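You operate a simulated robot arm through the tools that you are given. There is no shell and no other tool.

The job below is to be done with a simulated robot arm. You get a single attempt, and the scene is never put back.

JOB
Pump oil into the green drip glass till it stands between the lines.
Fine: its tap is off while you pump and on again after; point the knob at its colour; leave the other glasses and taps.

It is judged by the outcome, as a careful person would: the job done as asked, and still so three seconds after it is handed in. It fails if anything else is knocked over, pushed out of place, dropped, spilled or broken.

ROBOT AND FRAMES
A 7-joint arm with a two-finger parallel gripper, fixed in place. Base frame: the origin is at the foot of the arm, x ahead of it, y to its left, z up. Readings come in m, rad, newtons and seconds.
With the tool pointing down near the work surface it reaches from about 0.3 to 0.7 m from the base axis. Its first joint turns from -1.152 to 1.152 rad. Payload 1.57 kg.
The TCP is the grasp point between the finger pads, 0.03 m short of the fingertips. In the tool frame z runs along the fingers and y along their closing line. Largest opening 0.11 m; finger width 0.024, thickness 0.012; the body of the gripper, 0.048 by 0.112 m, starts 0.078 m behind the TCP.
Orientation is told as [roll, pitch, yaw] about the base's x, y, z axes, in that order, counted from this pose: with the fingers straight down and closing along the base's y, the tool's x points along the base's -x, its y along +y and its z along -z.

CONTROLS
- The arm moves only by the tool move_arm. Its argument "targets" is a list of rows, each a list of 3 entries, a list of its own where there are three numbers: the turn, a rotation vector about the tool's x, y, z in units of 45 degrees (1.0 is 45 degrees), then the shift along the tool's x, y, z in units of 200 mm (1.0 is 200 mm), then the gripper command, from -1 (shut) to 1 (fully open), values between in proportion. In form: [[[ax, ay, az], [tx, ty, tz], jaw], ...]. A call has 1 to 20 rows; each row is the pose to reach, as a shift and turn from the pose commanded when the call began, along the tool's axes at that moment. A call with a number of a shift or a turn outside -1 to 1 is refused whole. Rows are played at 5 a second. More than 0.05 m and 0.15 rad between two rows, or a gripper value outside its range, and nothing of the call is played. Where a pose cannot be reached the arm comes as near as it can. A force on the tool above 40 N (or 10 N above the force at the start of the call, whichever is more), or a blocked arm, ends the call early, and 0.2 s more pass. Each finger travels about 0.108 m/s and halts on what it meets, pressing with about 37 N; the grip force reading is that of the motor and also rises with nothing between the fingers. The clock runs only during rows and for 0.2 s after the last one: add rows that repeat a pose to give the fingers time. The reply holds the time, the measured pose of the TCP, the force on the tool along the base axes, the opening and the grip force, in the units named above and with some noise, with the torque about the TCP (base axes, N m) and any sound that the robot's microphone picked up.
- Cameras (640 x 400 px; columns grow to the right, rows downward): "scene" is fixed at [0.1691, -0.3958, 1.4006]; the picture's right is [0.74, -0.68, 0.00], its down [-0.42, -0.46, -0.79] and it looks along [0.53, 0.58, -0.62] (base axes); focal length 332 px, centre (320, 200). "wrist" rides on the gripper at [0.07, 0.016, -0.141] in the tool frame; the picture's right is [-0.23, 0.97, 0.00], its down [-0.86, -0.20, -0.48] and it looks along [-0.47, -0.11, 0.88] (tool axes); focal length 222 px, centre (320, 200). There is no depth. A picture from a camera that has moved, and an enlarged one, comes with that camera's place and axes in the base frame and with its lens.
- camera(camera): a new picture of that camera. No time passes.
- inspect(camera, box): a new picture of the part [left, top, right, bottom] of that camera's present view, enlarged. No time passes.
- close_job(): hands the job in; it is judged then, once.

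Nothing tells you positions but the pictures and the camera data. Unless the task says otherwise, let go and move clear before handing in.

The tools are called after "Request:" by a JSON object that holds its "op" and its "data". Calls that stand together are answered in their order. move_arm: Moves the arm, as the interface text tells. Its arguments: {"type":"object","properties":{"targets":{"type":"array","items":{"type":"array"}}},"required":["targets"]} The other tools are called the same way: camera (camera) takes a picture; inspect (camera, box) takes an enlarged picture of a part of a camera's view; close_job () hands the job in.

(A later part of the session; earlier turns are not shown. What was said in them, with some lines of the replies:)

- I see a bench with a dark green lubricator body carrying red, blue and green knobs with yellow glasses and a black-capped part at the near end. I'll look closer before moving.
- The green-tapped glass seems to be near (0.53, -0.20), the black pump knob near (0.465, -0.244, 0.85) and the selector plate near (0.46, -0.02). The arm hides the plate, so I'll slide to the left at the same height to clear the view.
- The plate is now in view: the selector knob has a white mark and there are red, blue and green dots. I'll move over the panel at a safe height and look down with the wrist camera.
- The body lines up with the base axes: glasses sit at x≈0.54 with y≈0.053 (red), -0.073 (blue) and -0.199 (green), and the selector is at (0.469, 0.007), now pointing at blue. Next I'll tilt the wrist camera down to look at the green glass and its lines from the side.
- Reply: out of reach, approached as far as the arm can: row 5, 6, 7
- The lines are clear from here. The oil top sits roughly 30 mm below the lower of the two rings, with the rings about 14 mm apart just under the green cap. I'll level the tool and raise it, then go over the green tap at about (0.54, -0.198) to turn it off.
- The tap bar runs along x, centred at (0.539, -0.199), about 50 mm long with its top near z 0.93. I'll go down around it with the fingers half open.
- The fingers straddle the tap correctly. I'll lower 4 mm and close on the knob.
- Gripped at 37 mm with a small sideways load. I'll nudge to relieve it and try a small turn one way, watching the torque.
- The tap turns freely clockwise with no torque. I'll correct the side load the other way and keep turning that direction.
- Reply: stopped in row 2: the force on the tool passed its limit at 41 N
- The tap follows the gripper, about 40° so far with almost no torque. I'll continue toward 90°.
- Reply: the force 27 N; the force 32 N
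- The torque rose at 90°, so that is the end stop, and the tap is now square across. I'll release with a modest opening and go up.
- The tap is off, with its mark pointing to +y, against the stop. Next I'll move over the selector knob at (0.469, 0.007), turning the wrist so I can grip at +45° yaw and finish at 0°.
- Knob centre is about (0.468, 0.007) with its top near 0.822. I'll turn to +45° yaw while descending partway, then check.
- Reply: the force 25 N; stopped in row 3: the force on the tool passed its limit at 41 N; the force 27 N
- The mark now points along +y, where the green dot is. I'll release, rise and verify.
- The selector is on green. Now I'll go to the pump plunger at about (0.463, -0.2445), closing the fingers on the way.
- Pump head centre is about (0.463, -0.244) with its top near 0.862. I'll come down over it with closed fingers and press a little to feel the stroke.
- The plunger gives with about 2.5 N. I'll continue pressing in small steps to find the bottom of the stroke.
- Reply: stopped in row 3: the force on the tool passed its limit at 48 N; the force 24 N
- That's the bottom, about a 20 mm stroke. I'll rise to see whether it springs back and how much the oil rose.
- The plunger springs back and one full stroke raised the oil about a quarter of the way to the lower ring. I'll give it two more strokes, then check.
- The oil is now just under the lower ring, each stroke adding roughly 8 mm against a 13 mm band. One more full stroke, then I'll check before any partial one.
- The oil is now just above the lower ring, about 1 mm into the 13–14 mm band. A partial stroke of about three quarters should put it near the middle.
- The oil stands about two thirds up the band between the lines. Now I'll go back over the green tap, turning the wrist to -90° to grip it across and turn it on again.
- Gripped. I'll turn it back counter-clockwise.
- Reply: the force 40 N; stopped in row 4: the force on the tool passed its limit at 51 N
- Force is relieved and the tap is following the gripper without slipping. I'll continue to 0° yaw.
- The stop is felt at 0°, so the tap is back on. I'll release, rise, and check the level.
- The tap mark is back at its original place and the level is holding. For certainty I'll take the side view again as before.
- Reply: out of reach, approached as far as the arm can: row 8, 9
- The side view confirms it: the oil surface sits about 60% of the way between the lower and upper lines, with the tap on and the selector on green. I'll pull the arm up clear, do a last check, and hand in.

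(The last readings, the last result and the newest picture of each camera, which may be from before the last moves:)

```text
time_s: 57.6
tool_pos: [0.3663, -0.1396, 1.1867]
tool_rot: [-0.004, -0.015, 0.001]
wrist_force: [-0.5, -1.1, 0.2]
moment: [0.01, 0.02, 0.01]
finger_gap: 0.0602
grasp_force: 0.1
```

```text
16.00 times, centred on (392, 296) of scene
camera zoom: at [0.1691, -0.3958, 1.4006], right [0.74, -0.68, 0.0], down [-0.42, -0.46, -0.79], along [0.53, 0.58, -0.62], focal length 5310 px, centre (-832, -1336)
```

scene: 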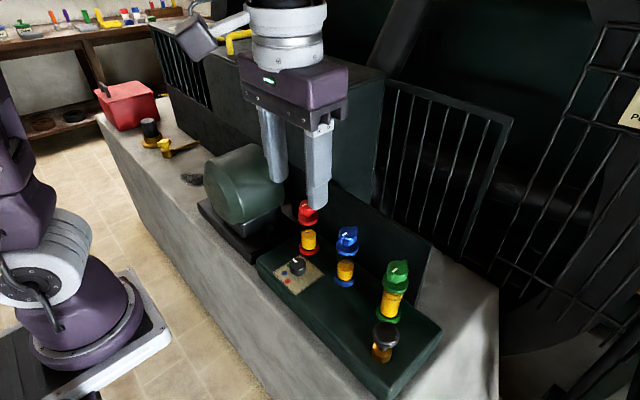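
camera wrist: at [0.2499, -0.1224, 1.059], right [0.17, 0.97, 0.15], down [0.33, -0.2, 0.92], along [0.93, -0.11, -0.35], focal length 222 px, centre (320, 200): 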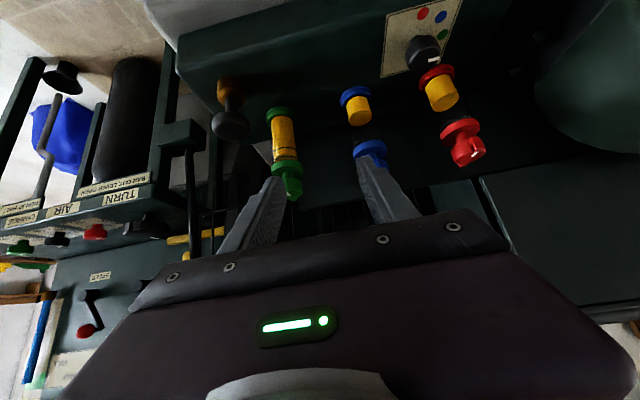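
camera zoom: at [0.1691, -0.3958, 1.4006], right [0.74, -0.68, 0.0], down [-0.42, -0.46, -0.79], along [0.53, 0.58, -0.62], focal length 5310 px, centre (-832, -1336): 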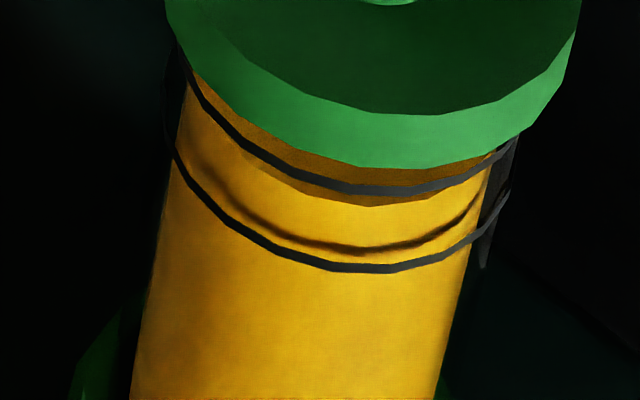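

The green glass is filled to between its lines and the level is holding steady. Its tap is on again, the selector points at green, the other glasses look as they did, and the arm is clear, so I'm handing in.

Request:
{"op": "close_job", "data": {}}

```text
The job is handed in.
```

The green glass is filled: the oil stands about 60% of the way from the lower line to the upper one. I handed the job in with it like that.

- **Tap:** I turned the green tap 90° to its stop before pumping and turned it back to its starting position afterwards. Nothing on the tap marks off or on. I took that stop as off and the starting position, which matches the other two taps, as on.
- **Knob:** it was pointing at blue when I started and now points at green.
- **Pumping:** it took four full strokes and one partial one. The level did not change in the few seconds I watched after the tap was back on.
- **Everything else:** I left the red and blue glasses and taps alone. Nothing was knocked over or spilled that I could see, and the arm is clear of the panel.
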